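You operate a simulated robot arm through the tools that you are given. There is no shell and no other tool.

Carry out the task below with a simulated robot arm. There is one attempt and no reset: what you move stays moved.

Task
Put things in order on the top of the wall bench. At the end: the grey steel weight stands where the white rinse bottle stood; the oil tub from the top of the wall bench stands on top of the green divider; the white rinse bottle stands where the oil tub stood; the teal narrow brush from the top of the wall bench is on the brown carton; the bobbin from the top of the wall bench stands on top of the spool; whatever was shut is shut again. Leave all else as you found it, and nothing knocked over.

Only the result counts: the job must be done as asked and must still hold three seconds after the hand-in. Knocking over, shifting, dropping, spilling or breaking anything else fails it.

Robot
A 6-joint arm with a two-finger gripper, fixed in place. Base frame: the origin is on the floor under the middle of its stand, x ahead of it, y to its left, z up; the work surface is at about z = 740. Units: mm, degrees, N and s.
With the tool pointing down near the work surface it reaches from about 340 to 680 mm from the base axis. Its first joint turns from -66.0 to 66.0 degrees. Payload 2.45 kg.
The TCP is the grasp point between the finger pads, 30 mm short of the fingertips. In the tool frame z runs along the fingers and y along their closing line. The gripper opens to 106 mm; its body begins 79 mm behind the TCP.
Orientation is told as [roll, pitch, yaw] about the base's x, y, z axes, in that order, counted from this pose: with the fingers straight down and closing along the base's y, the tool's x points along the base's -x, its y along +y and its z along -z.

Tools
- The arm moves only by the tool step_arm. Its argument "commands" is a list that holds one entry, the list of rows, each a list of 7 numbers: the shift along the tool's x, y, z in m, then the turn, a rotation vector about the tool's x, y, z in degrees, then the closure in counts, from 0 (fully open) to 255 (shut). In form: [[[tx, ty, tz, wx, wy, wz, jaw], ...]]. A call has 1 to 20 rows; each row is the pose to reach, as a shift and turn from the pose commanded when the call began, along the tool's axes at that moment. Each row takes 0.2 s and may step no farther than 50 mm and 8.6 degrees from the row before; otherwise, or with a gripper value out of range, the whole call is refused. Where a pose cannot be reached the arm comes as near as it can. A force on the tool above 40 N (or 10 N above the force at the start of the call, whichever is more), or a blocked arm, ends the call early, and 0.2 s more pass. Each finger travels about 153 mm/s and halts on what it meets, pressing with about 41 N; the grip force reading is that of the motor and also rises with nothing between the fingers. The clock runs only during rows and for 0.2 s after the last one: add rows that repeat a pose to give the fingers time. It gives the time, the measured TCP pose, the force on the tool (base axes), the opening and the grip force at its end, in the units of the frame above (readings bear some noise), with the torque about the TCP (base axes, N m) and any sound that the robot's microphone picked up, and new pictures: "views" is both (left out), scene, wrist or none.
- Cameras (640 x 400 px; columns grow to the right, rows downward): "scene" is fixed at [72.4, 441.2, 1391]; the picture's right is [-0.47, -0.88, 0.00], its down [-0.61, 0.32, -0.73] and it looks along [0.64, -0.34, -0.69] (base axes); focal length 316 px, centre (320, 200). "wrist" rides on the gripper at [76, -2, -106] in the tool frame; the picture's right is [0.02, 1.00, 0.00], its down [-0.78, 0.02, -0.62] and it looks along [-0.62, 0.01, 0.78] (tool axes); focal length 247 px, centre (320, 200). There is no depth. A picture from a camera that has moved, and an enlarged one, comes with that camera's place and axes in the base frame and with its lens.
- close_up(camera, box): a new picture of the part [left, top, right, bottom] of that camera's present view, enlarged. The clock stands still meanwhile.
- finish_job(): hands the job in; it is judged then, once.

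Nothing tells you positions but the pictures and the camera data. Unless the task says otherwise, let go and move clear before handing in.

The tools are called after "Request:" by a JSON object that holds its "api" and its "payload". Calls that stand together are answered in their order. step_arm: Moves the arm, as the interface text tells. Its arguments: {"type":"object","properties":{"commands":{"type":"array","items":{"type":"array","items":{"type":"array","items":{"type":"number"}}}},"views":{"type":"string","enum":["both","scene","wrist","none"]}},"required":["commands"]} The other tools are called the same way: close_up (camera, box) takes an enlarged picture of a part of a camera's view; finish_job () hands the job in.

At the start:

```text
clock: 0.0
eef_pos: [310.1, 25.2, 1096.5]
tcp_rot: [-0.1, -0.1, 0.0]
wrist_force: [0.2, 0.9, 1.2]
torque: [0.0, 0.0, 0.01]
finger_gap: 106.0
grasp_force: 0.0
```

scene: 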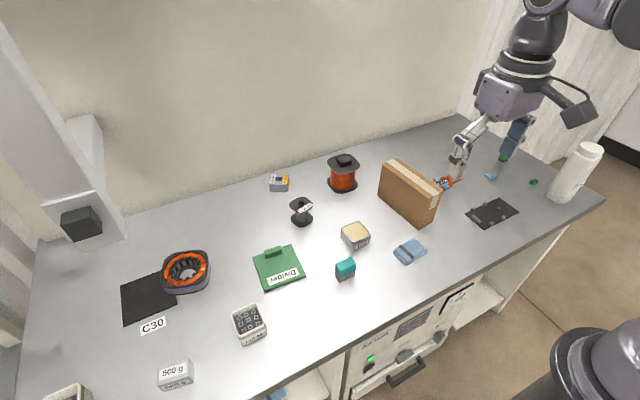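
wrist: 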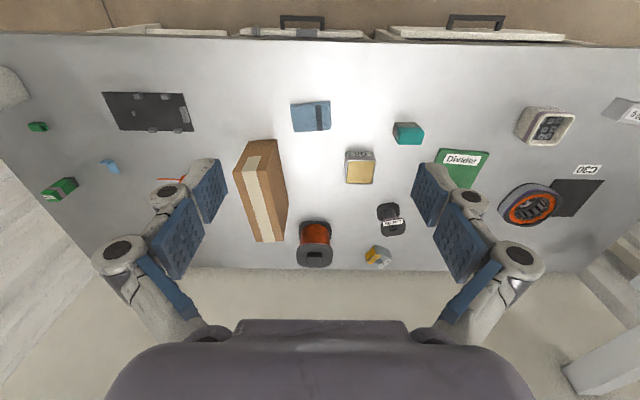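

I see a bench with a spool, a bobbin, a carton, a divider, tubs, a brush, weights and a white bottle. I'll take enlarged pictures first to identify each object.

Request:
{"api": "close_up", "payload": {"camera": "scene", "box": [240, 140, 460, 290]}}

Request:
{"api": "close_up", "payload": {"camera": "scene", "box": [30, 230, 290, 400]}}

Request:
{"api": "close_up", "payload": {"camera": "scene", "box": [420, 100, 640, 250]}}

Request:
{"api": "close_up", "payload": {"camera": "scene", "box": [240, 260, 560, 400]}}

Request:
{"api": "close_up", "payload": {"camera": "wrist", "box": [0, 60, 320, 260]}}

Request:
{"api": "close_up", "payload": {"camera": "wrist", "box": [320, 60, 640, 280]}}

```text
2.67 times, centred on (350, 215) of scene
camera zoom: at [72.4, 441.2, 1391.0], right [-0.47, -0.88, 0.0], down [-0.61, 0.32, -0.73], along [0.64, -0.34, -0.69], focal length 844 px, centre (240, 160)
```

zoom: 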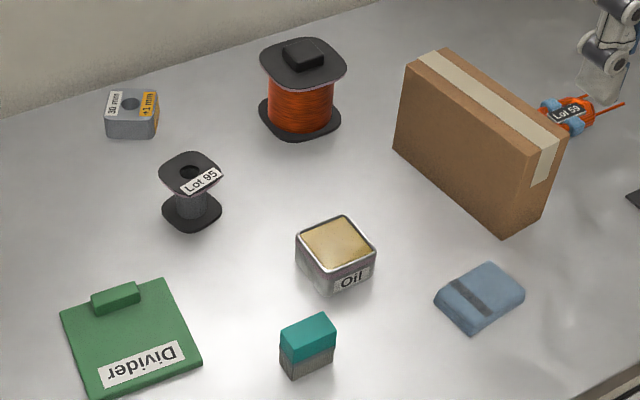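

```text
2.35 times, centred on (160, 315) of scene
camera zoom: at [72.4, 441.2, 1391.0], right [-0.47, -0.88, 0.0], down [-0.61, 0.32, -0.73], along [0.64, -0.34, -0.69], focal length 745 px, centre (696, -71)
```

zoom: 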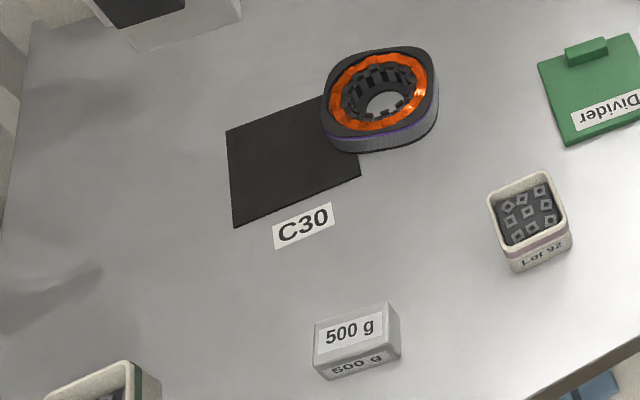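

```text
2.67 times, centred on (530, 175) of scene
camera zoom: at [72.4, 441.2, 1391.0], right [-0.47, -0.88, 0.0], down [-0.61, 0.32, -0.73], along [0.64, -0.34, -0.69], focal length 844 px, centre (-240, 267)
```

zoom: 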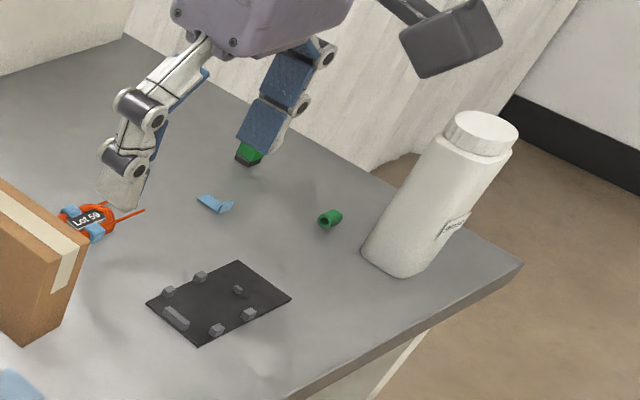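

```text
2.00 times, centred on (400, 330) of scene
camera zoom: at [72.4, 441.2, 1391.0], right [-0.47, -0.88, 0.0], down [-0.61, 0.32, -0.73], along [0.64, -0.34, -0.69], focal length 633 px, centre (160, -60)
```

zoom: 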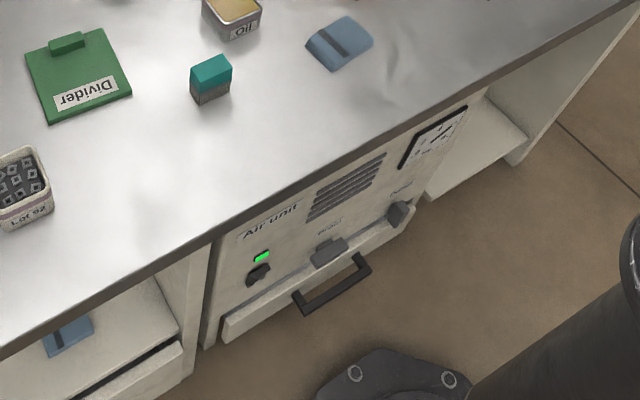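

```text
2.00 times, centred on (160, 160) of wrist
camera zoom: at [233.2, 22.6, 1202.9], right [-0.02, 1.0, 0.0], down [0.78, 0.02, 0.62], along [0.62, 0.01, -0.78], focal length 494 px, centre (640, 280)
```

zoom: 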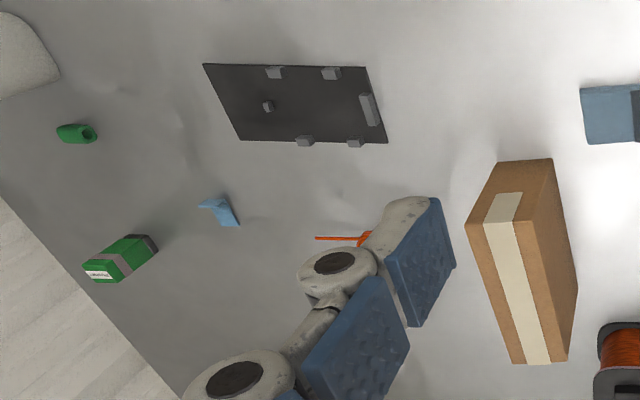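

```text
1.82 times, centred on (480, 170) of wrist
camera zoom: at [233.2, 22.6, 1202.9], right [-0.02, 1.0, 0.0], down [0.78, 0.02, 0.62], along [0.62, 0.01, -0.78], focal length 449 px, centre (29, 254)
```

zoom: 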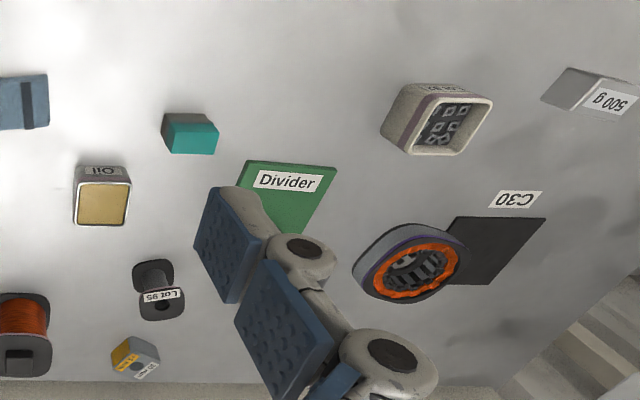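

The teal brush is near (415, 188), the oil tub near (495, 112) and the divider near (512, 319). The bobbin is near (634, 199), the spool near (700, 22), the weight near (370, 575) and the bottle near (350, -540). I'll move the wrist camera closer to the brush and oil tub to refine those.

Request:
{"api": "step_arm", "payload": {"commands": [[[-0.02, 0.02, 0.025, 0, 0, 0, 0], [-0.04, 0.045, 0.05, 0, 0, 0, 0], [-0.06, 0.07, 0.075, 0, 0, 0, 0], [-0.08, 0.095, 0.1, 0, 0, 0, 0], [-0.1, 0.115, 0.125, 0, 0, 0, 0], [-0.12, 0.135, 0.15, 0, 0, 0, 0], [-0.12, 0.135, 0.15, 0, 0, 0, 0]]], "views": "both"}}

```text
clock: 1.6
eef_pos: [431.9, 160.2, 946.7]
tcp_rot: [-0.1, -0.2, 0.0]
wrist_force: [0.7, 0.2, -0.5]
torque: [0.01, 0.01, 0.0]
finger_gap: 105.8
grasp_force: 0.0
camera wrist: at [354.3, 157.4, 1052.9], right [-0.02, 1.0, 0.0], down [0.78, 0.02, 0.62], along [0.62, 0.01, -0.78], focal length 247 px, centre (320, 200)
```

scene: 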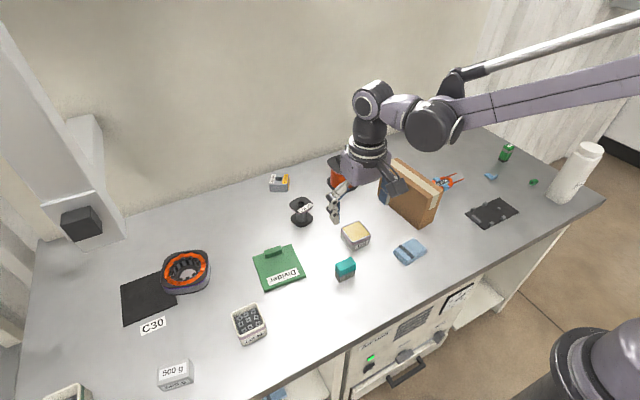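
wrist: 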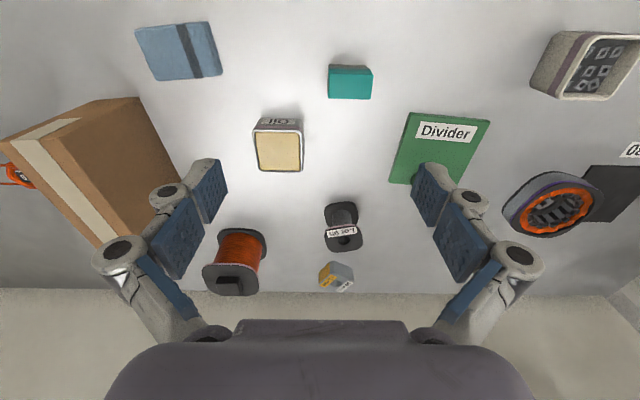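

The wrist view now covers the brush, oil tub, bobbin, spool and divider. I'll enlarge these to measure them.

Request:
{"api": "close_up", "payload": {"camera": "wrist", "box": [230, 50, 390, 150]}}

Request:
{"api": "close_up", "payload": {"camera": "wrist", "box": [220, 100, 380, 200]}}

Request:
{"api": "close_up", "payload": {"camera": "wrist", "box": [200, 195, 380, 308]}}

Request:
{"api": "close_up", "payload": {"camera": "wrist", "box": [380, 90, 540, 190]}}

Request:
{"api": "close_up", "payload": {"camera": "wrist", "box": [0, 80, 240, 230]}}

```text
4.00 times, centred on (310, 100) of wrist
camera zoom: at [354.3, 157.4, 1052.9], right [-0.02, 1.0, 0.0], down [0.78, 0.02, 0.62], along [0.62, 0.01, -0.78], focal length 988 px, centre (360, 600)
```

zoom: 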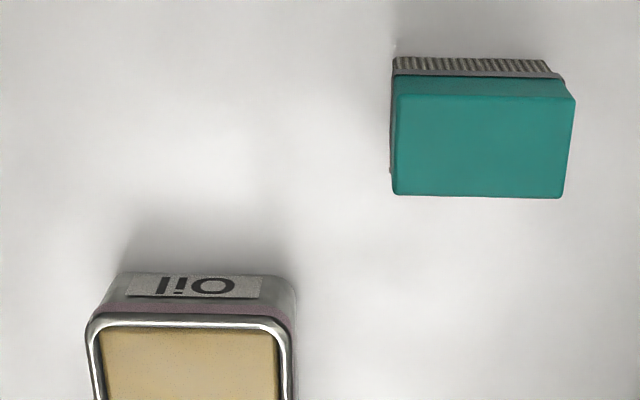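

```text
4.00 times, centred on (300, 150) of wrist
camera zoom: at [354.3, 157.4, 1052.9], right [-0.02, 1.0, 0.0], down [0.78, 0.02, 0.62], along [0.62, 0.01, -0.78], focal length 988 px, centre (400, 400)
```

zoom: 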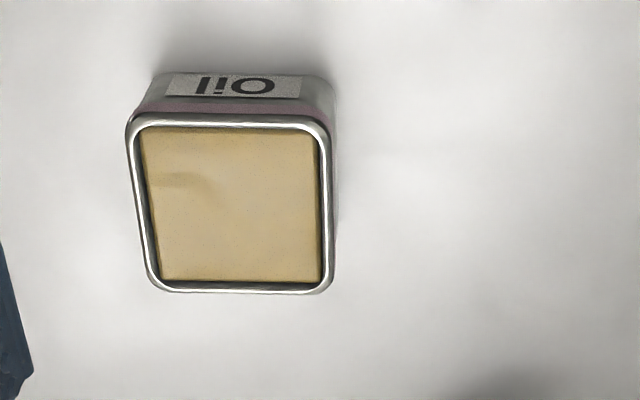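

```text
3.54 times, centred on (290, 252) of wrist
camera zoom: at [354.3, 157.4, 1052.9], right [-0.02, 1.0, 0.0], down [0.78, 0.02, 0.62], along [0.62, 0.01, -0.78], focal length 874 px, centre (426, 18)
```

zoom: 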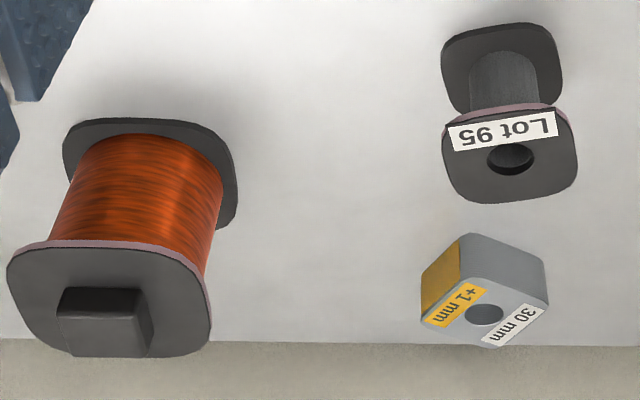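

```text
4.00 times, centred on (460, 140) of wrist
camera zoom: at [354.3, 157.4, 1052.9], right [-0.02, 1.0, 0.0], down [0.78, 0.02, 0.62], along [0.62, 0.01, -0.78], focal length 988 px, centre (-240, 440)
```

zoom: 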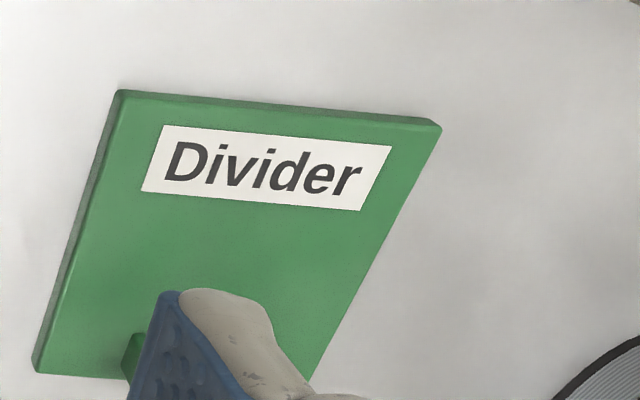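

```text
2.67 times, centred on (120, 155) of wrist
camera zoom: at [354.3, 157.4, 1052.9], right [-0.02, 1.0, 0.0], down [0.78, 0.02, 0.62], along [0.62, 0.01, -0.78], focal length 659 px, centre (853, 320)
```

zoom: 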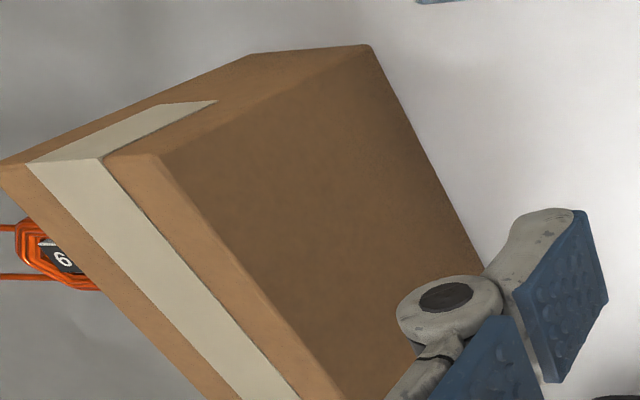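

From this view the oil tub is about 59 mm square at (497, 109) and roughly 40 mm high. The brush is about 25x45 mm at (420, 189). The divider is about 102 mm square around (511, 316), and the carton top is near z=856. I'll hover above the oil tub now to check its alignment.

Request:
{"api": "step_arm", "payload": {"commands": [[[-0.016, -0.013, 0.024, 0, 0, 0, 0], [-0.033, -0.026, 0.048, 0, 0, 0, 0], [-0.05, -0.039, 0.073, 0, 0, 0, 0], [-0.065, -0.051, 0.097, 0, 0, 0, 0], [-0.065, -0.051, 0.097, 0, 0, 0, 0]]], "views": "both"}}

```text
clock: 2.8
eef_pos: [495.5, 107.6, 849.2]
tcp_rot: [-0.1, -0.1, 0.1]
wrist_force: [0.1, 0.8, 0.0]
torque: [0.02, 0.03, -0.01]
finger_gap: 105.9
grasp_force: 0.1
camera wrist: at [418.5, 106.0, 955.9], right [-0.02, 1.0, 0.0], down [0.78, 0.02, 0.62], along [0.62, 0.01, -0.78], focal length 247 px, centre (320, 200)
```

scene: 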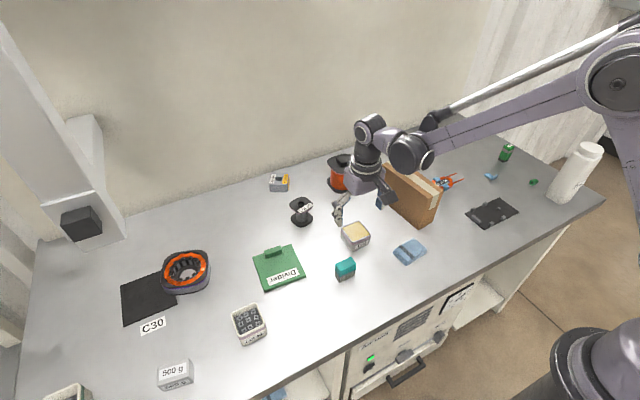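
wrist: 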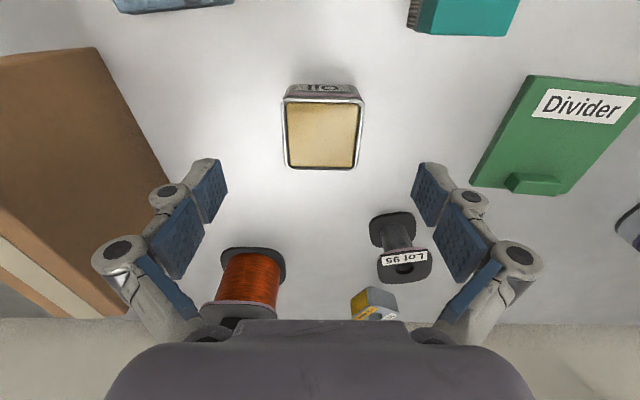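

Request:
{"api": "close_up", "payload": {"camera": "wrist", "box": [240, 70, 400, 170]}}

Request:
{"api": "close_up", "payload": {"camera": "wrist", "box": [440, 60, 640, 210]}}

Request:
{"api": "close_up", "payload": {"camera": "wrist", "box": [0, 100, 240, 250]}}

```text
4.00 times, centred on (320, 120) of wrist
camera zoom: at [418.5, 106.0, 955.9], right [-0.02, 1.0, 0.0], down [0.78, 0.02, 0.62], along [0.62, 0.01, -0.78], focal length 988 px, centre (320, 520)
```

zoom: 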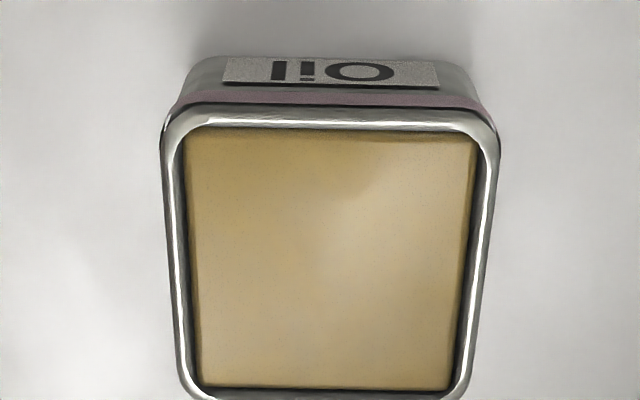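

```text
2.67 times, centred on (540, 135) of wrist
camera zoom: at [418.5, 106.0, 955.9], right [-0.02, 1.0, 0.0], down [0.78, 0.02, 0.62], along [0.62, 0.01, -0.78], focal length 659 px, centre (-267, 373)
```

zoom: 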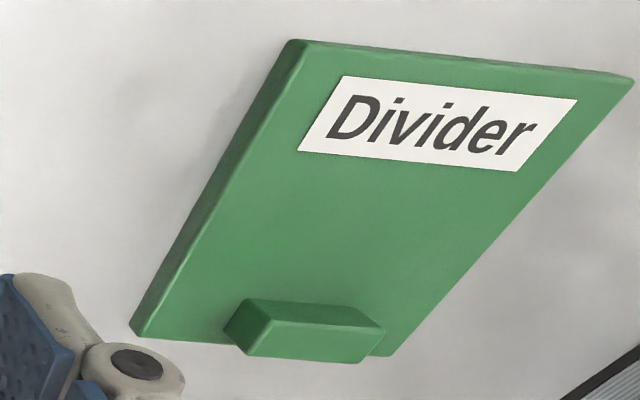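

```text
2.67 times, centred on (120, 175) of wrist
camera zoom: at [418.5, 106.0, 955.9], right [-0.02, 1.0, 0.0], down [0.78, 0.02, 0.62], along [0.62, 0.01, -0.78], focal length 659 px, centre (853, 267)
```

zoom: 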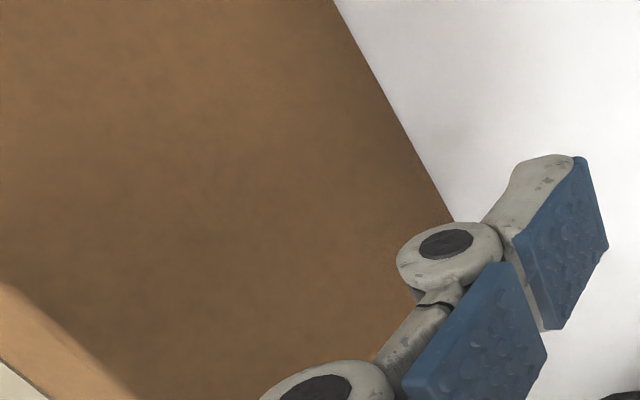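

The tub is centred at about (496, 109), nearly under the gripper. I'll go down beside it and close.

Request:
{"api": "step_arm", "payload": {"commands": [[[-0.001, 0.001, 0.024, 0, 0, 0, 0], [-0.001, 0.001, 0.048, 0, 0, 0, 0], [-0.001, 0.001, 0.062, 0, 0, 0, 0], [-0.001, 0.001, 0.072, 0, 0, 0, 0], [-0.001, 0.001, 0.072, 0, 0, 0, 0]]], "views": "both"}}

```text
clock: 4.0
eef_pos: [497.2, 109.9, 776.8]
tcp_rot: [-0.1, -0.1, 0.0]
wrist_force: [-0.2, 0.6, 1.0]
torque: [0.01, 0.0, 0.02]
finger_gap: 105.8
grasp_force: 0.0
camera wrist: at [420.4, 107.0, 884.2], right [-0.02, 1.0, 0.0], down [0.78, 0.02, 0.62], along [0.62, 0.01, -0.78], focal length 247 px, centre (320, 200)
```

scene: 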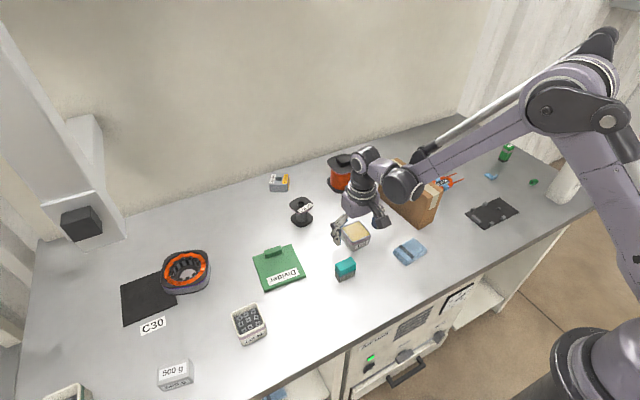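
wrist: 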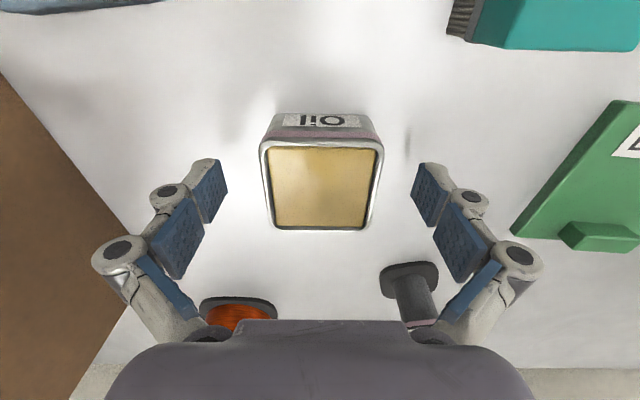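

Alignment is good, so I'll close on the tub.

Request:
{"api": "step_arm", "payload": {"commands": [[[0, 0, 0, 0, 0, 0, 60], [0, 0, 0, 0, 0, 0, 120], [0, 0, 0, 0, 0, 0, 200], [0, 0, 0, 0, 0, 0, 255], [0, 0, 0, 0, 0, 0, 255]]], "views": "wrist"}}

```text
clock: 5.2
eef_pos: [496.0, 109.9, 777.0]
tcp_rot: [-0.2, -0.2, -0.1]
wrist_force: [-0.5, 1.2, 3.6]
torque: [-0.08, 0.0, 0.01]
finger_gap: 59.1
grasp_force: 41.4
camera wrist: at [420.4, 107.0, 884.5], right [-0.02, 1.0, 0.0], down [0.78, 0.02, 0.62], along [0.62, 0.01, -0.78], focal length 247 px, centre (320, 200)
```

wrist: 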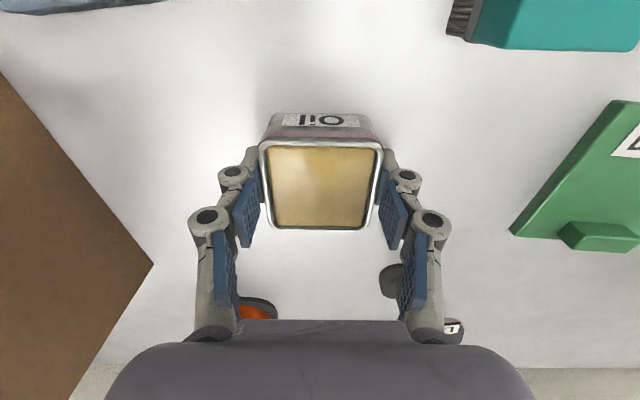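

The tub is gripped. I'll lift it straight up and carry it level over to the divider, aiming for about (503, 318) on the free area between the tab and the near edge.

Request:
{"api": "step_arm", "payload": {"commands": [[[0, 0, -0.01, 0, 0, 0, 255], [0, 0, -0.03, 0, 0, 0, 255], [0, 0, -0.055, 0, 0, 0, 255], [0, 0.02, -0.065, 0, 0, 0, 255], [-0.001, 0.05, -0.065, 0, 0, 0, 255], [-0.003, 0.085, -0.065, 0, 0, 0, 255], [-0.005, 0.12, -0.065, 0, 0, 0, 255], [-0.006, 0.155, -0.065, 0, 0, 0, 255], [-0.007, 0.185, -0.065, 0, 0, 0, 255], [-0.007, 0.202, -0.065, 0, 0, 0, 255], [-0.007, 0.208, -0.065, 0, 0, 0, 255], [-0.007, 0.208, -0.065, 0, 0, 0, 255]]], "views": "both"}}

```text
clock: 7.8
eef_pos: [504.8, 317.7, 843.1]
tcp_rot: [0.0, -0.1, -0.2]
wrist_force: [-0.1, -0.5, -3.1]
torque: [0.0, -0.08, 0.03]
finger_gap: 59.3
grasp_force: 41.2
camera wrist: at [427.0, 315.6, 949.1], right [-0.02, 1.0, 0.0], down [0.78, 0.02, 0.62], along [0.62, 0.01, -0.78], focal length 247 px, centre (320, 200)
```

scene: 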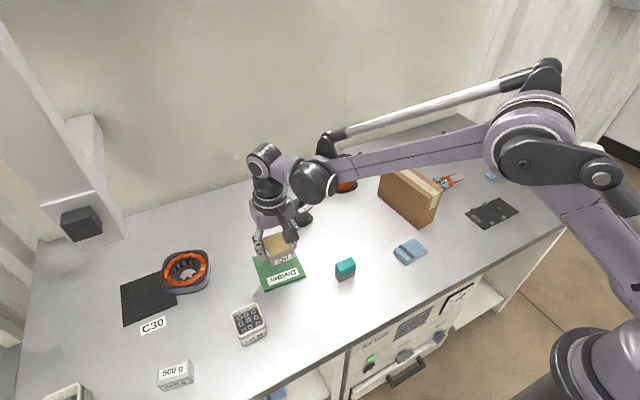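
wrist: 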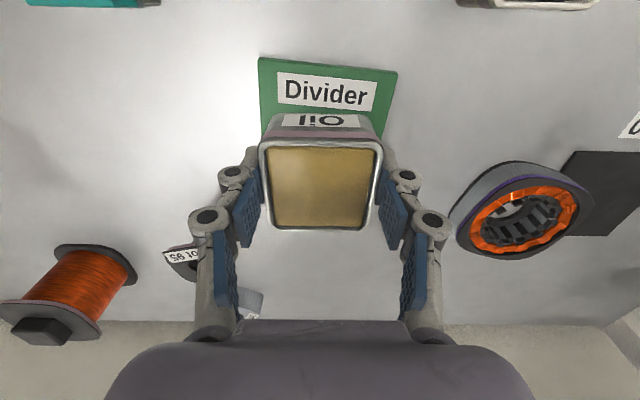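

The tub hangs level over the divider. I'll lower it to just above the plate.

Request:
{"api": "step_arm", "payload": {"commands": [[[0.001, 0, 0.02, 0, 0, 0, 255], [0.001, 0, 0.038, 0, 0, 0, 255], [0.001, 0, 0.049, 0, 0, 0, 255], [0.001, 0, 0.052, 0, 0, 0, 255], [0.001, 0, 0.052, 0, 0, 0, 255]]], "views": "both"}}

Request:
{"api": "close_up", "payload": {"camera": "scene", "box": [220, 200, 340, 300]}}

```text
clock: 9.0
eef_pos: [503.4, 317.2, 790.0]
tcp_rot: [-0.1, -0.2, 0.1]
wrist_force: [-0.3, -0.3, -1.4]
torque: [-0.01, 0.05, 0.01]
finger_gap: 59.4
grasp_force: 40.9
camera wrist: at [425.9, 314.6, 896.8], right [-0.02, 1.0, 0.0], down [0.78, 0.02, 0.62], along [0.62, 0.01, -0.78], focal length 247 px, centre (320, 200)
```

scene: 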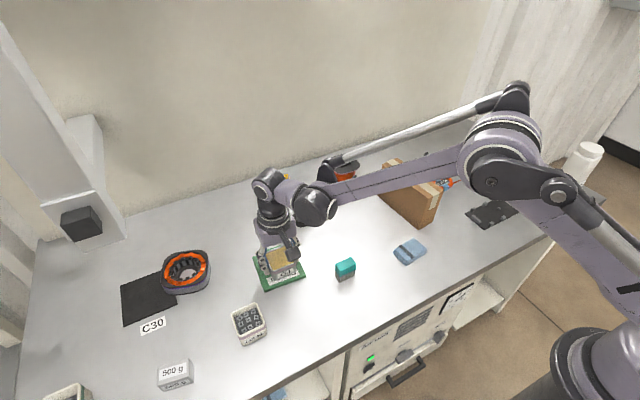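
wrist: 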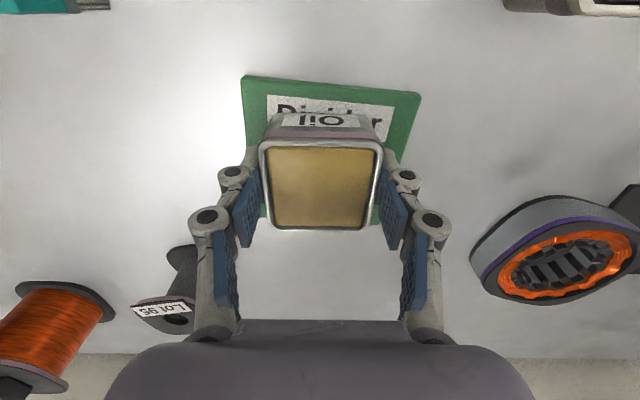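

```text
4.00 times, centred on (280, 250) of scene
camera zoom: at [72.4, 441.3, 1391.0], right [-0.47, -0.88, 0.0], down [-0.61, 0.32, -0.73], along [0.64, -0.34, -0.69], focal length 1266 px, centre (480, 0)
```

zoom: 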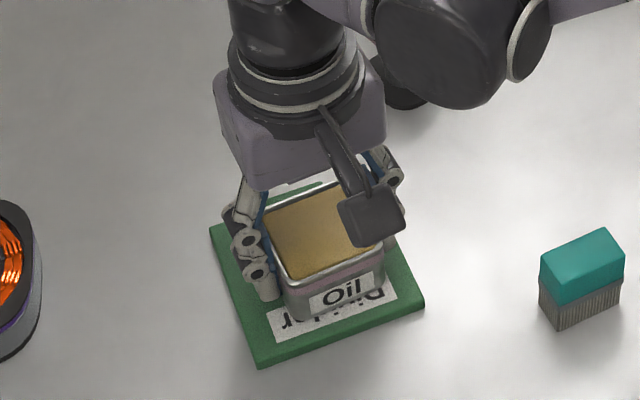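

The tub sits centred on the plate's clear area. I'll lower the last few millimetres and watch the force.

Request:
{"api": "step_arm", "payload": {"commands": [[[0, 0, 0.0015, 0, 0, 0, 255], [0, 0, 0.003, 0, 0, 0, 255], [0, 0, 0.003, 0, 0, 0, 255]]], "views": "none"}}

```text
clock: 9.8
eef_pos: [503.8, 317.3, 787.9]
tcp_rot: [-0.1, -0.2, -0.1]
wrist_force: [0.4, 0.2, 10.9]
torque: [0.0, -0.01, -0.08]
finger_gap: 59.1
grasp_force: 41.5
```

Contact has been made, with the force up to about 11 N. I'll ease up 1 mm, release, and rise clear.

Request:
{"api": "step_arm", "payload": {"commands": [[[0, 0, -0.001, 0, 0, 0, 255], [0, 0, -0.001, 0, 0, 0, 150], [0, 0, -0.001, 0, 0, 0, 60], [0, 0, -0.001, 0, 0, 0, 0], [0, 0, -0.001, 0, 0, 0, 0], [0, 0, -0.02, 0, 0, 0, 0], [0, 0, -0.05, 0, 0, 0, 0], [0, 0, -0.08, 0, 0, 0, 0], [0, 0, -0.08, 0, 0, 0, 0]]], "views": "both"}}

Request:
{"api": "close_up", "payload": {"camera": "wrist", "box": [230, 60, 430, 200]}}

```text
clock: 11.8
eef_pos: [503.8, 318.2, 869.0]
tcp_rot: [-0.1, -0.1, 0.0]
wrist_force: [0.8, -0.7, 0.6]
torque: [0.01, 0.0, -0.06]
finger_gap: 106.0
grasp_force: 0.0
camera wrist: at [425.7, 315.4, 974.4], right [-0.02, 1.0, 0.0], down [0.78, 0.02, 0.62], along [0.62, 0.01, -0.78], focal length 247 px, centre (320, 200)
```

scene: 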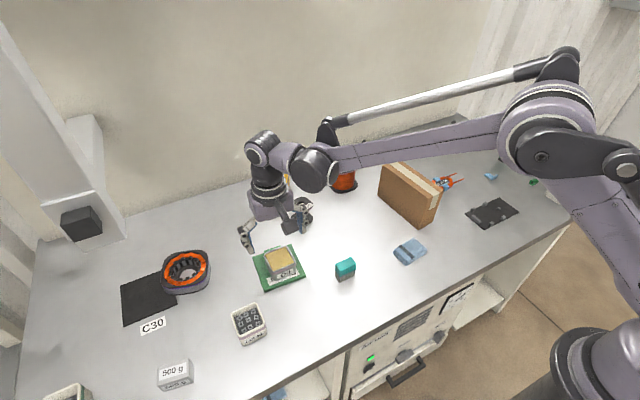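
wrist: 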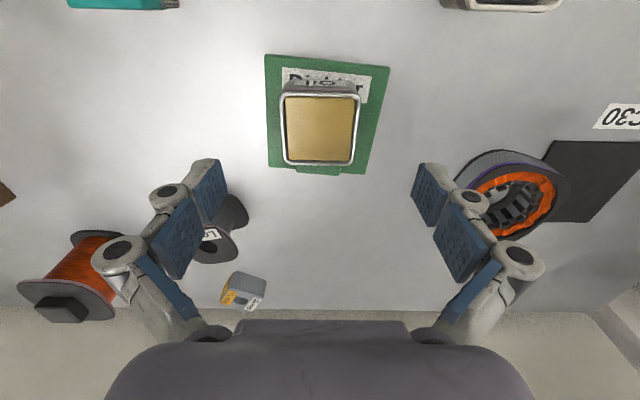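

```text
2.86 times, centred on (330, 130) of wrist
camera zoom: at [425.7, 315.4, 974.4], right [-0.02, 1.0, 0.0], down [0.78, 0.02, 0.62], along [0.62, 0.01, -0.78], focal length 706 px, centre (291, 400)
```

zoom: 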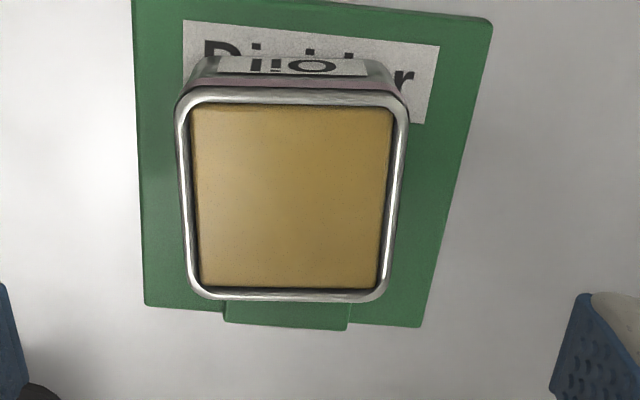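

The oil tub stands on the divider, clear of its tab. Next is the teal brush at about (420, 189). I'll hover over it with the gripper turned 90° so it grips across the narrow side.

Request:
{"api": "step_arm", "payload": {"commands": [[[0.005, -0.01, 0, 0, 0, 7, 0], [0.013, -0.022, 0, 0, 0, 15, 0], [0.02, -0.034, 0, 0, 0, 23, 0], [0.028, -0.046, 0, 0, 0, 31, 0], [0.036, -0.058, 0, 0, 0, 39, 0], [0.044, -0.07, 0, 0, 0, 47, 0], [0.052, -0.082, 0, 0, 0, 55, 0], [0.06, -0.094, 0, 0, 0, 63, 0], [0.068, -0.106, 0.0, 0, 0, 71, 0], [0.075, -0.117, 0.005, 0, 0, 79, 0], [0.081, -0.125, 0.01, 0, 0, 86, 0], [0.0835, -0.129, 0.015, 0, 0, 90, 0], [0.0835, -0.129, 0.015, 0, 0, 90, 0]]], "views": "both"}}

Request:
{"api": "close_up", "payload": {"camera": "wrist", "box": [230, 60, 430, 220]}}

```text
clock: 14.6
eef_pos: [420.1, 189.1, 852.3]
tcp_rot: [0.1, 0.0, -90.1]
wrist_force: [0.3, -0.4, -0.3]
torque: [0.0, -0.02, -0.01]
finger_gap: 105.9
grasp_force: 0.1
camera wrist: at [417.4, 264.1, 958.8], right [1.0, 0.02, 0.0], down [0.01, -0.78, 0.62], along [0.01, -0.62, -0.78], focal length 247 px, centre (320, 200)
```

scene: 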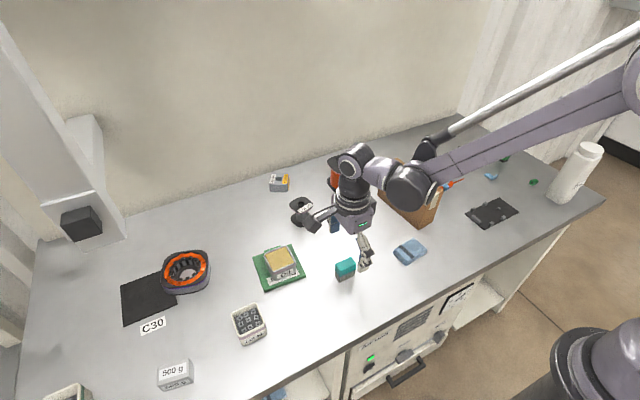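
wrist: 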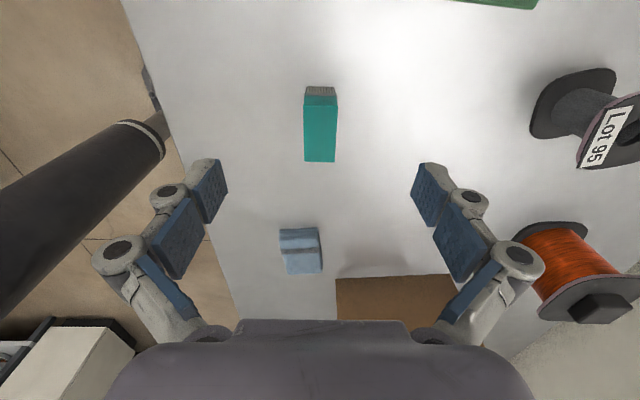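

```text
2.50 times, centred on (330, 140) of wrist
camera zoom: at [417.4, 264.1, 958.8], right [1.0, 0.02, 0.0], down [0.01, -0.78, 0.62], along [0.01, -0.62, -0.78], focal length 617 px, centre (295, 350)
```

zoom: 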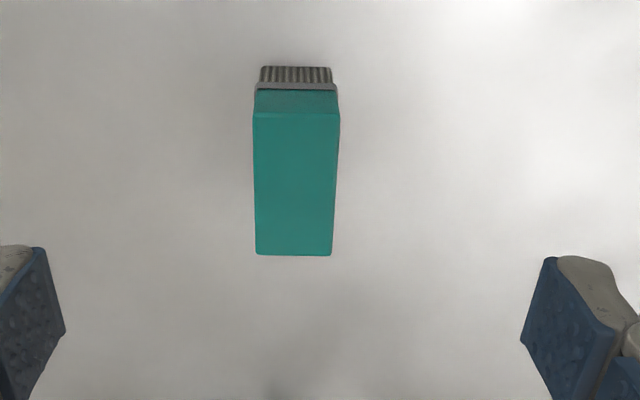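

The brush is centred at about (419, 188) under the gripper. I'll descend, close on it and lift it.

Request:
{"api": "step_arm", "payload": {"commands": [[[-0.001, -0.001, 0.03, 0, 0, 0, 0], [-0.001, -0.001, 0.055, 0, 0, 0, 0], [-0.001, -0.001, 0.07, 0, 0, 0, 0], [-0.001, -0.001, 0.074, 0, 0, 0, 0], [-0.001, -0.001, 0.074, 0, 0, 0, 0], [-0.001, -0.001, 0.074, 0, 0, 0, 100], [-0.001, -0.001, 0.074, 0, 0, 0, 180], [-0.001, -0.001, 0.074, 0, 0, 0, 255], [-0.001, -0.001, 0.074, 0, 0, 0, 255], [-0.001, -0.001, 0.074, 0, 0, 0, 255]]], "views": "both"}}

```text
clock: 16.8
eef_pos: [418.9, 189.1, 779.9]
tcp_rot: [0.1, -0.2, -90.0]
wrist_force: [1.2, 0.1, -0.4]
torque: [0.03, -0.01, -0.01]
finger_gap: 22.3
grasp_force: 40.9
camera wrist: at [415.9, 263.0, 885.2], right [1.0, 0.02, 0.0], down [0.01, -0.78, 0.62], along [0.01, -0.62, -0.78], focal length 247 px, centre (320, 200)
```

scene: 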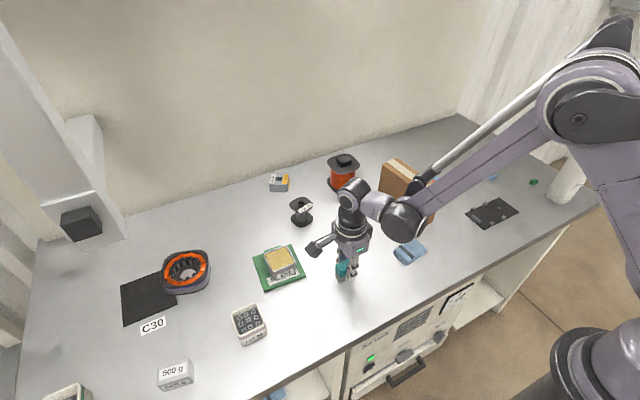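
wrist: 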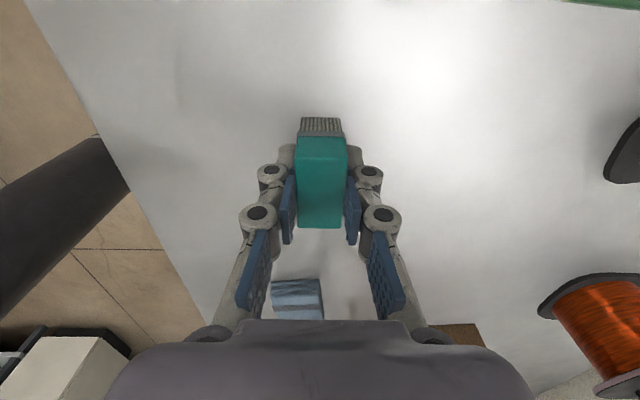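

The brush is held (gap 22 mm). I'll lift it high, turn it so its long side runs along the carton, and look at the carton top before placing.

Request:
{"api": "step_arm", "payload": {"commands": [[[0, 0, -0.02, 0, 0, 0, 255], [0, 0, -0.06, 0, 0, 0, 255], [0, 0, -0.11, 0, 0, 0, 255], [-0.02, 0.003, -0.15, 0, 0, -8, 255], [-0.045, 0.009, -0.17, 0, 0, -16, 255], [-0.07, 0.015, -0.18, 0, 0, -24, 255], [-0.095, 0.02, -0.18, 0, 0, -32, 255], [-0.12, 0.025, -0.18, 0, 0, -40, 255], [-0.145, 0.03, -0.18, 0, 0, -48, 255], [-0.17, 0.035, -0.18, 0, 0, -56, 255], [-0.195, 0.04, -0.18, 0, 0, -64, 255], [-0.22, 0.044, -0.18, 0, 0, -72, 255], [-0.24, 0.047, -0.18, 0, 0, -80, 255], [-0.255, 0.05, -0.18, 0, 0, -86, 255], [-0.263, 0.051, -0.18, 0, 0, -90, 255], [-0.263, 0.051, -0.18, 0, 0, -90, 255]]], "views": "both"}}

Request:
{"api": "close_up", "payload": {"camera": "wrist", "box": [200, 80, 440, 280]}}

```text
clock: 20.2
eef_pos: [470.0, -75.4, 958.8]
tcp_rot: [0.0, 0.0, 0.0]
wrist_force: [-0.4, -0.2, -0.9]
torque: [0.0, -0.01, -0.03]
finger_gap: 22.1
grasp_force: 41.0
camera wrist: at [392.0, -78.2, 1065.4], right [-0.02, 1.0, 0.0], down [0.78, 0.02, 0.62], along [0.62, 0.01, -0.78], focal length 247 px, centre (320, 200)
```

scene: 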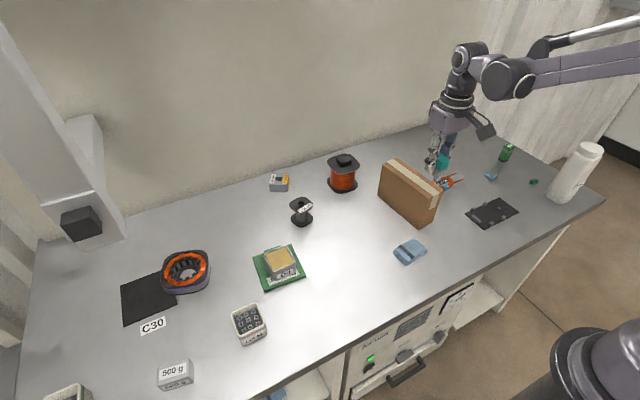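
wrist: 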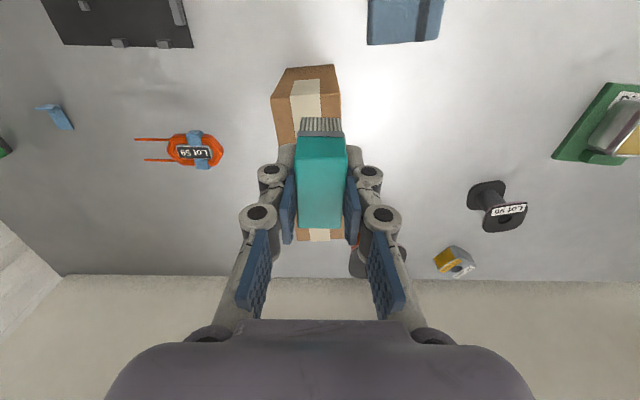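

```text
2.00 times, centred on (320, 180) of wrist
camera zoom: at [392.0, -78.2, 1065.4], right [-0.02, 1.0, 0.0], down [0.78, 0.02, 0.62], along [0.62, 0.01, -0.78], focal length 494 px, centre (320, 240)
```

zoom: 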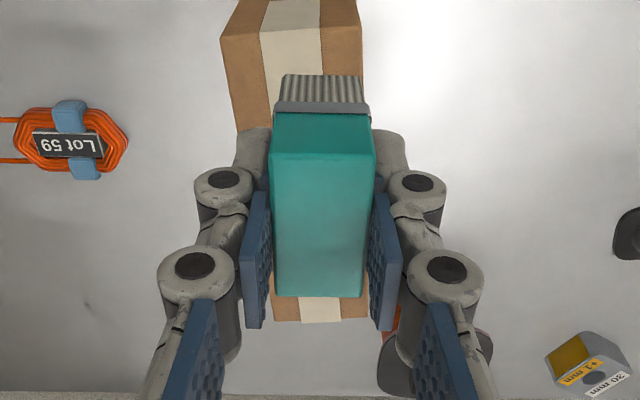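

The carton top runs from about (450, -90) to (620, -73) at z≈856. I'll move the brush over its middle at (535, -81), turned 5° to match.

Request:
{"api": "step_arm", "payload": {"commands": [[[-0.03, -0.003, 0.0, 0, 0, -2.7, 255], [-0.055, -0.005, 0.01, 0, 0, -5.4, 255], [-0.065, -0.006, 0.03, 0, 0, -5.4, 255], [-0.065, -0.006, 0.044, 0, 0, -5.4, 255], [-0.065, -0.006, 0.044, 0, 0, -5.4, 255]]], "views": "both"}}

Request:
{"api": "close_up", "payload": {"camera": "scene", "box": [350, 120, 510, 240]}}

Request:
{"api": "close_up", "payload": {"camera": "wrist", "box": [200, 80, 440, 280]}}

```text
clock: 21.4
eef_pos: [534.6, -81.5, 913.4]
tcp_rot: [-0.1, -0.1, 5.4]
wrist_force: [0.1, 0.8, -1.0]
torque: [0.02, 0.0, 0.01]
finger_gap: 22.5
grasp_force: 41.3
camera wrist: at [458.1, -91.3, 1020.7], right [-0.11, 0.99, 0.0], down [0.78, 0.09, 0.62], along [0.62, 0.07, -0.78], focal length 247 px, centre (320, 200)
```

scene: 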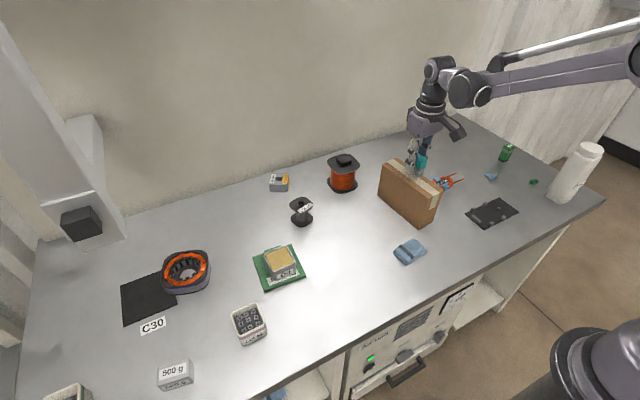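
wrist: 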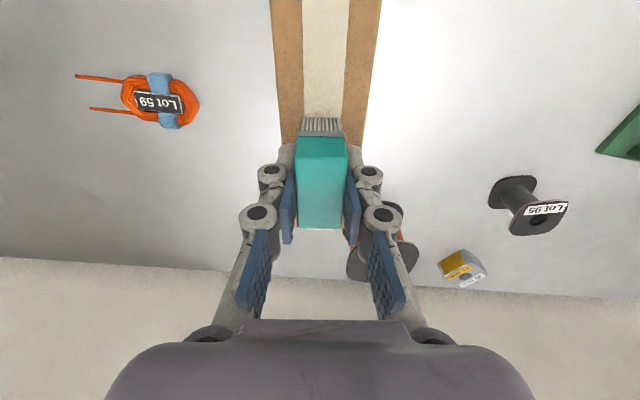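

```text
3.33 times, centred on (430, 180) of scene
camera zoom: at [72.4, 441.2, 1391.0], right [-0.47, -0.88, 0.0], down [-0.61, 0.32, -0.73], along [0.64, -0.34, -0.69], focal length 1055 px, centre (-47, 267)
```

zoom: 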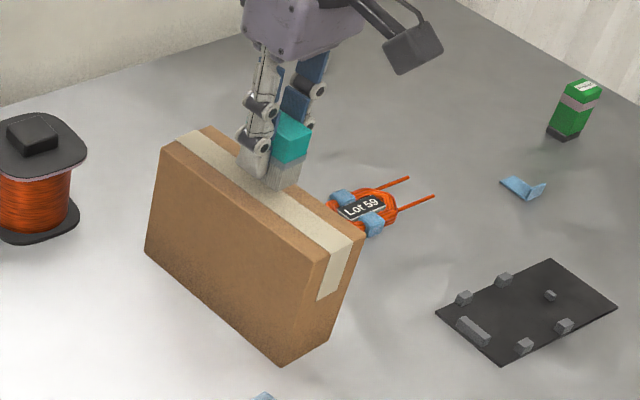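

```text
2.00 times, centred on (320, 180) of wrist
camera zoom: at [458.1, -91.3, 1020.7], right [-0.11, 0.99, 0.0], down [0.78, 0.09, 0.62], along [0.62, 0.07, -0.78], focal length 494 px, centre (320, 240)
```

zoom: 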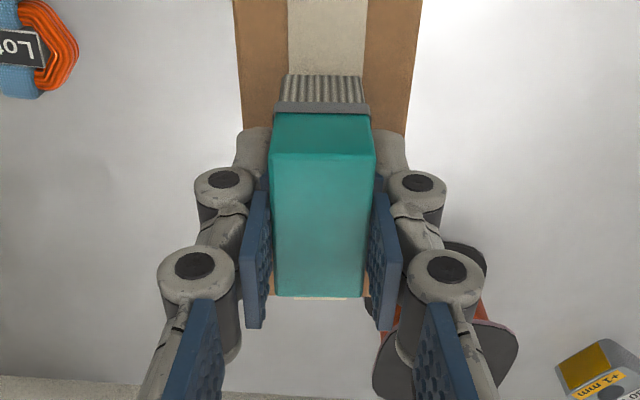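

The brush is centred over the tape line. I'll lower it gently.

Request:
{"api": "step_arm", "payload": {"commands": [[[0, 0, 0.008, 0, 0, 0, 255], [0, 0, 0.012, 0, 0, 0, 255], [0, 0, 0.014, 0, 0, 0, 255], [0, 0, 0.014, 0, 0, 0, 255]]], "views": "none"}}

Request:
{"api": "close_up", "payload": {"camera": "scene", "box": [390, 130, 450, 190]}}

```text
clock: 22.4
eef_pos: [534.3, -80.5, 900.2]
tcp_rot: [0.0, -0.1, 5.4]
wrist_force: [-0.5, -0.8, 0.0]
torque: [-0.01, 0.05, 0.01]
finger_gap: 22.3
grasp_force: 40.7
```

```text
6.67 times, centred on (420, 160) of scene
camera zoom: at [72.4, 441.2, 1391.0], right [-0.47, -0.88, 0.0], down [-0.61, 0.32, -0.73], along [0.64, -0.34, -0.69], focal length 2110 px, centre (-347, 467)
```

zoom: 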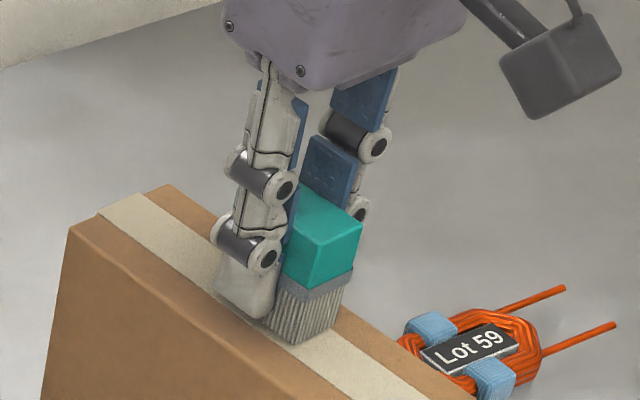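

Request:
{"api": "step_arm", "payload": {"commands": [[[0, 0, 0.0015, 0, 0, 0, 255], [0, 0, 0.003, 0, 0, 0, 255], [0, 0, 0.003, 0, 0, 0, 255]]], "views": "none"}}

```text
clock: 23.2
eef_pos: [533.7, -81.6, 899.1]
tcp_rot: [-0.1, -0.1, 5.4]
wrist_force: [1.7, -0.8, 16.2]
torque: [0.02, 0.01, -0.01]
finger_gap: 22.1
grasp_force: 41.0
```

Contact at about TCP z=899. I'll ease off, release and rise.

Request:
{"api": "step_arm", "payload": {"commands": [[[0, 0, -0.0015, 0, 0, 0, 255], [0, 0, -0.0015, 0, 0, 0, 200], [0, 0, -0.0015, 0, 0, 0, 150], [0, 0, -0.0015, 0, 0, 0, 100], [0, 0, -0.0015, 0, 0, 0, 100], [0, 0, -0.02, 0, 0, 0, 100], [0, 0, -0.05, 0, 0, 0, 100], [0, 0, -0.09, 0, 0, 0, 60], [0, 0, -0.09, 0, 0, 0, 0]]], "views": "both"}}

Request:
{"api": "close_up", "payload": {"camera": "scene", "box": [370, 120, 470, 240]}}

```text
clock: 25.2
eef_pos: [533.9, -80.6, 988.2]
tcp_rot: [-0.1, -0.1, 5.4]
wrist_force: [-0.8, -0.3, -0.3]
torque: [0.02, -0.01, 0.02]
finger_gap: 105.9
grasp_force: 0.1
camera wrist: at [456.4, -89.9, 1094.9], right [-0.11, 0.99, 0.0], down [0.78, 0.09, 0.62], along [0.62, 0.07, -0.78], focal length 247 px, centre (320, 200)
```

scene: 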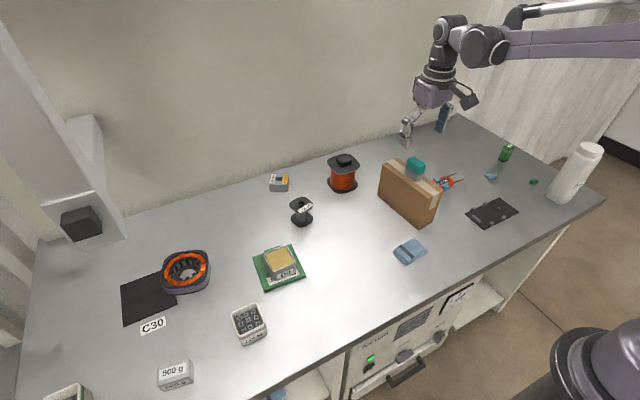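
wrist: 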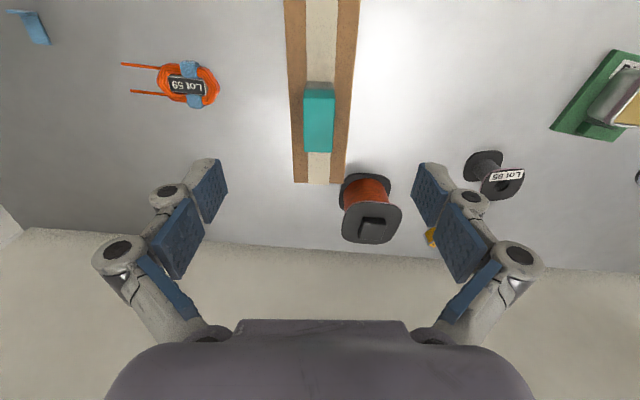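

```text
3.33 times, centred on (420, 180) of scene
camera zoom: at [72.4, 441.2, 1391.0], right [-0.47, -0.88, 0.0], down [-0.61, 0.32, -0.73], along [0.64, -0.34, -0.69], focal length 1055 px, centre (-13, 267)
```

zoom: 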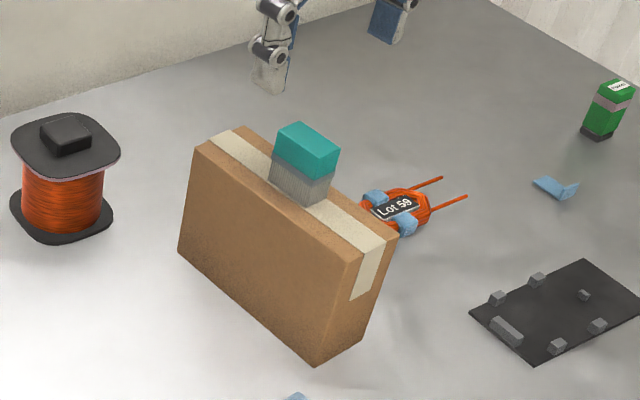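

The brush stands on the carton. Next I'll study the spool top and bobbin from here.

Request:
{"api": "close_up", "payload": {"camera": "wrist", "box": [320, 160, 430, 260]}}

Request:
{"api": "close_up", "payload": {"camera": "scene", "box": [280, 145, 370, 235]}}

```text
4.00 times, centred on (375, 210) of wrist
camera zoom: at [456.4, -89.9, 1094.9], right [-0.11, 0.99, 0.0], down [0.78, 0.09, 0.62], along [0.62, 0.07, -0.78], focal length 988 px, centre (100, 160)
```

zoom: 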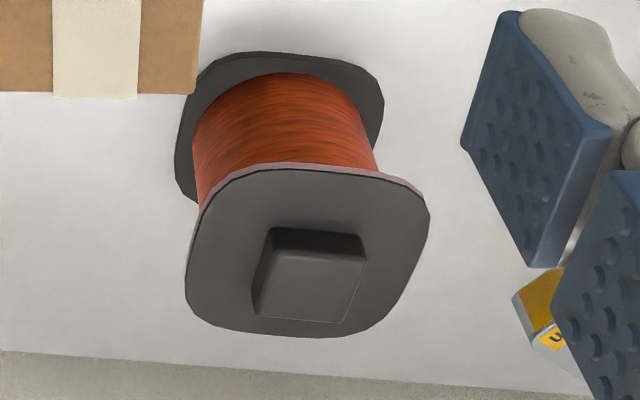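

```text
4.44 times, centred on (325, 190) of scene
camera zoom: at [72.4, 441.2, 1391.0], right [-0.47, -0.88, 0.0], down [-0.61, 0.32, -0.73], along [0.64, -0.34, -0.69], focal length 1407 px, centre (298, 244)
```

zoom: 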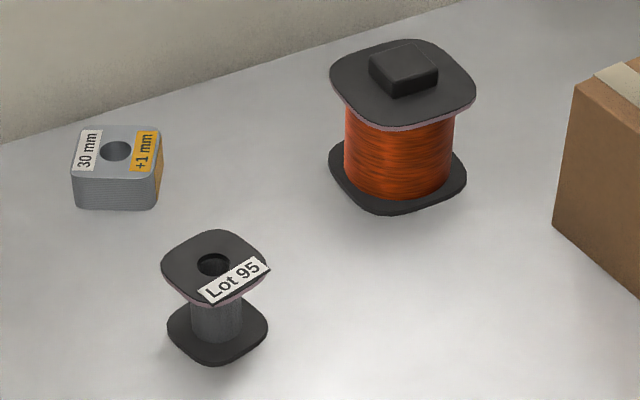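

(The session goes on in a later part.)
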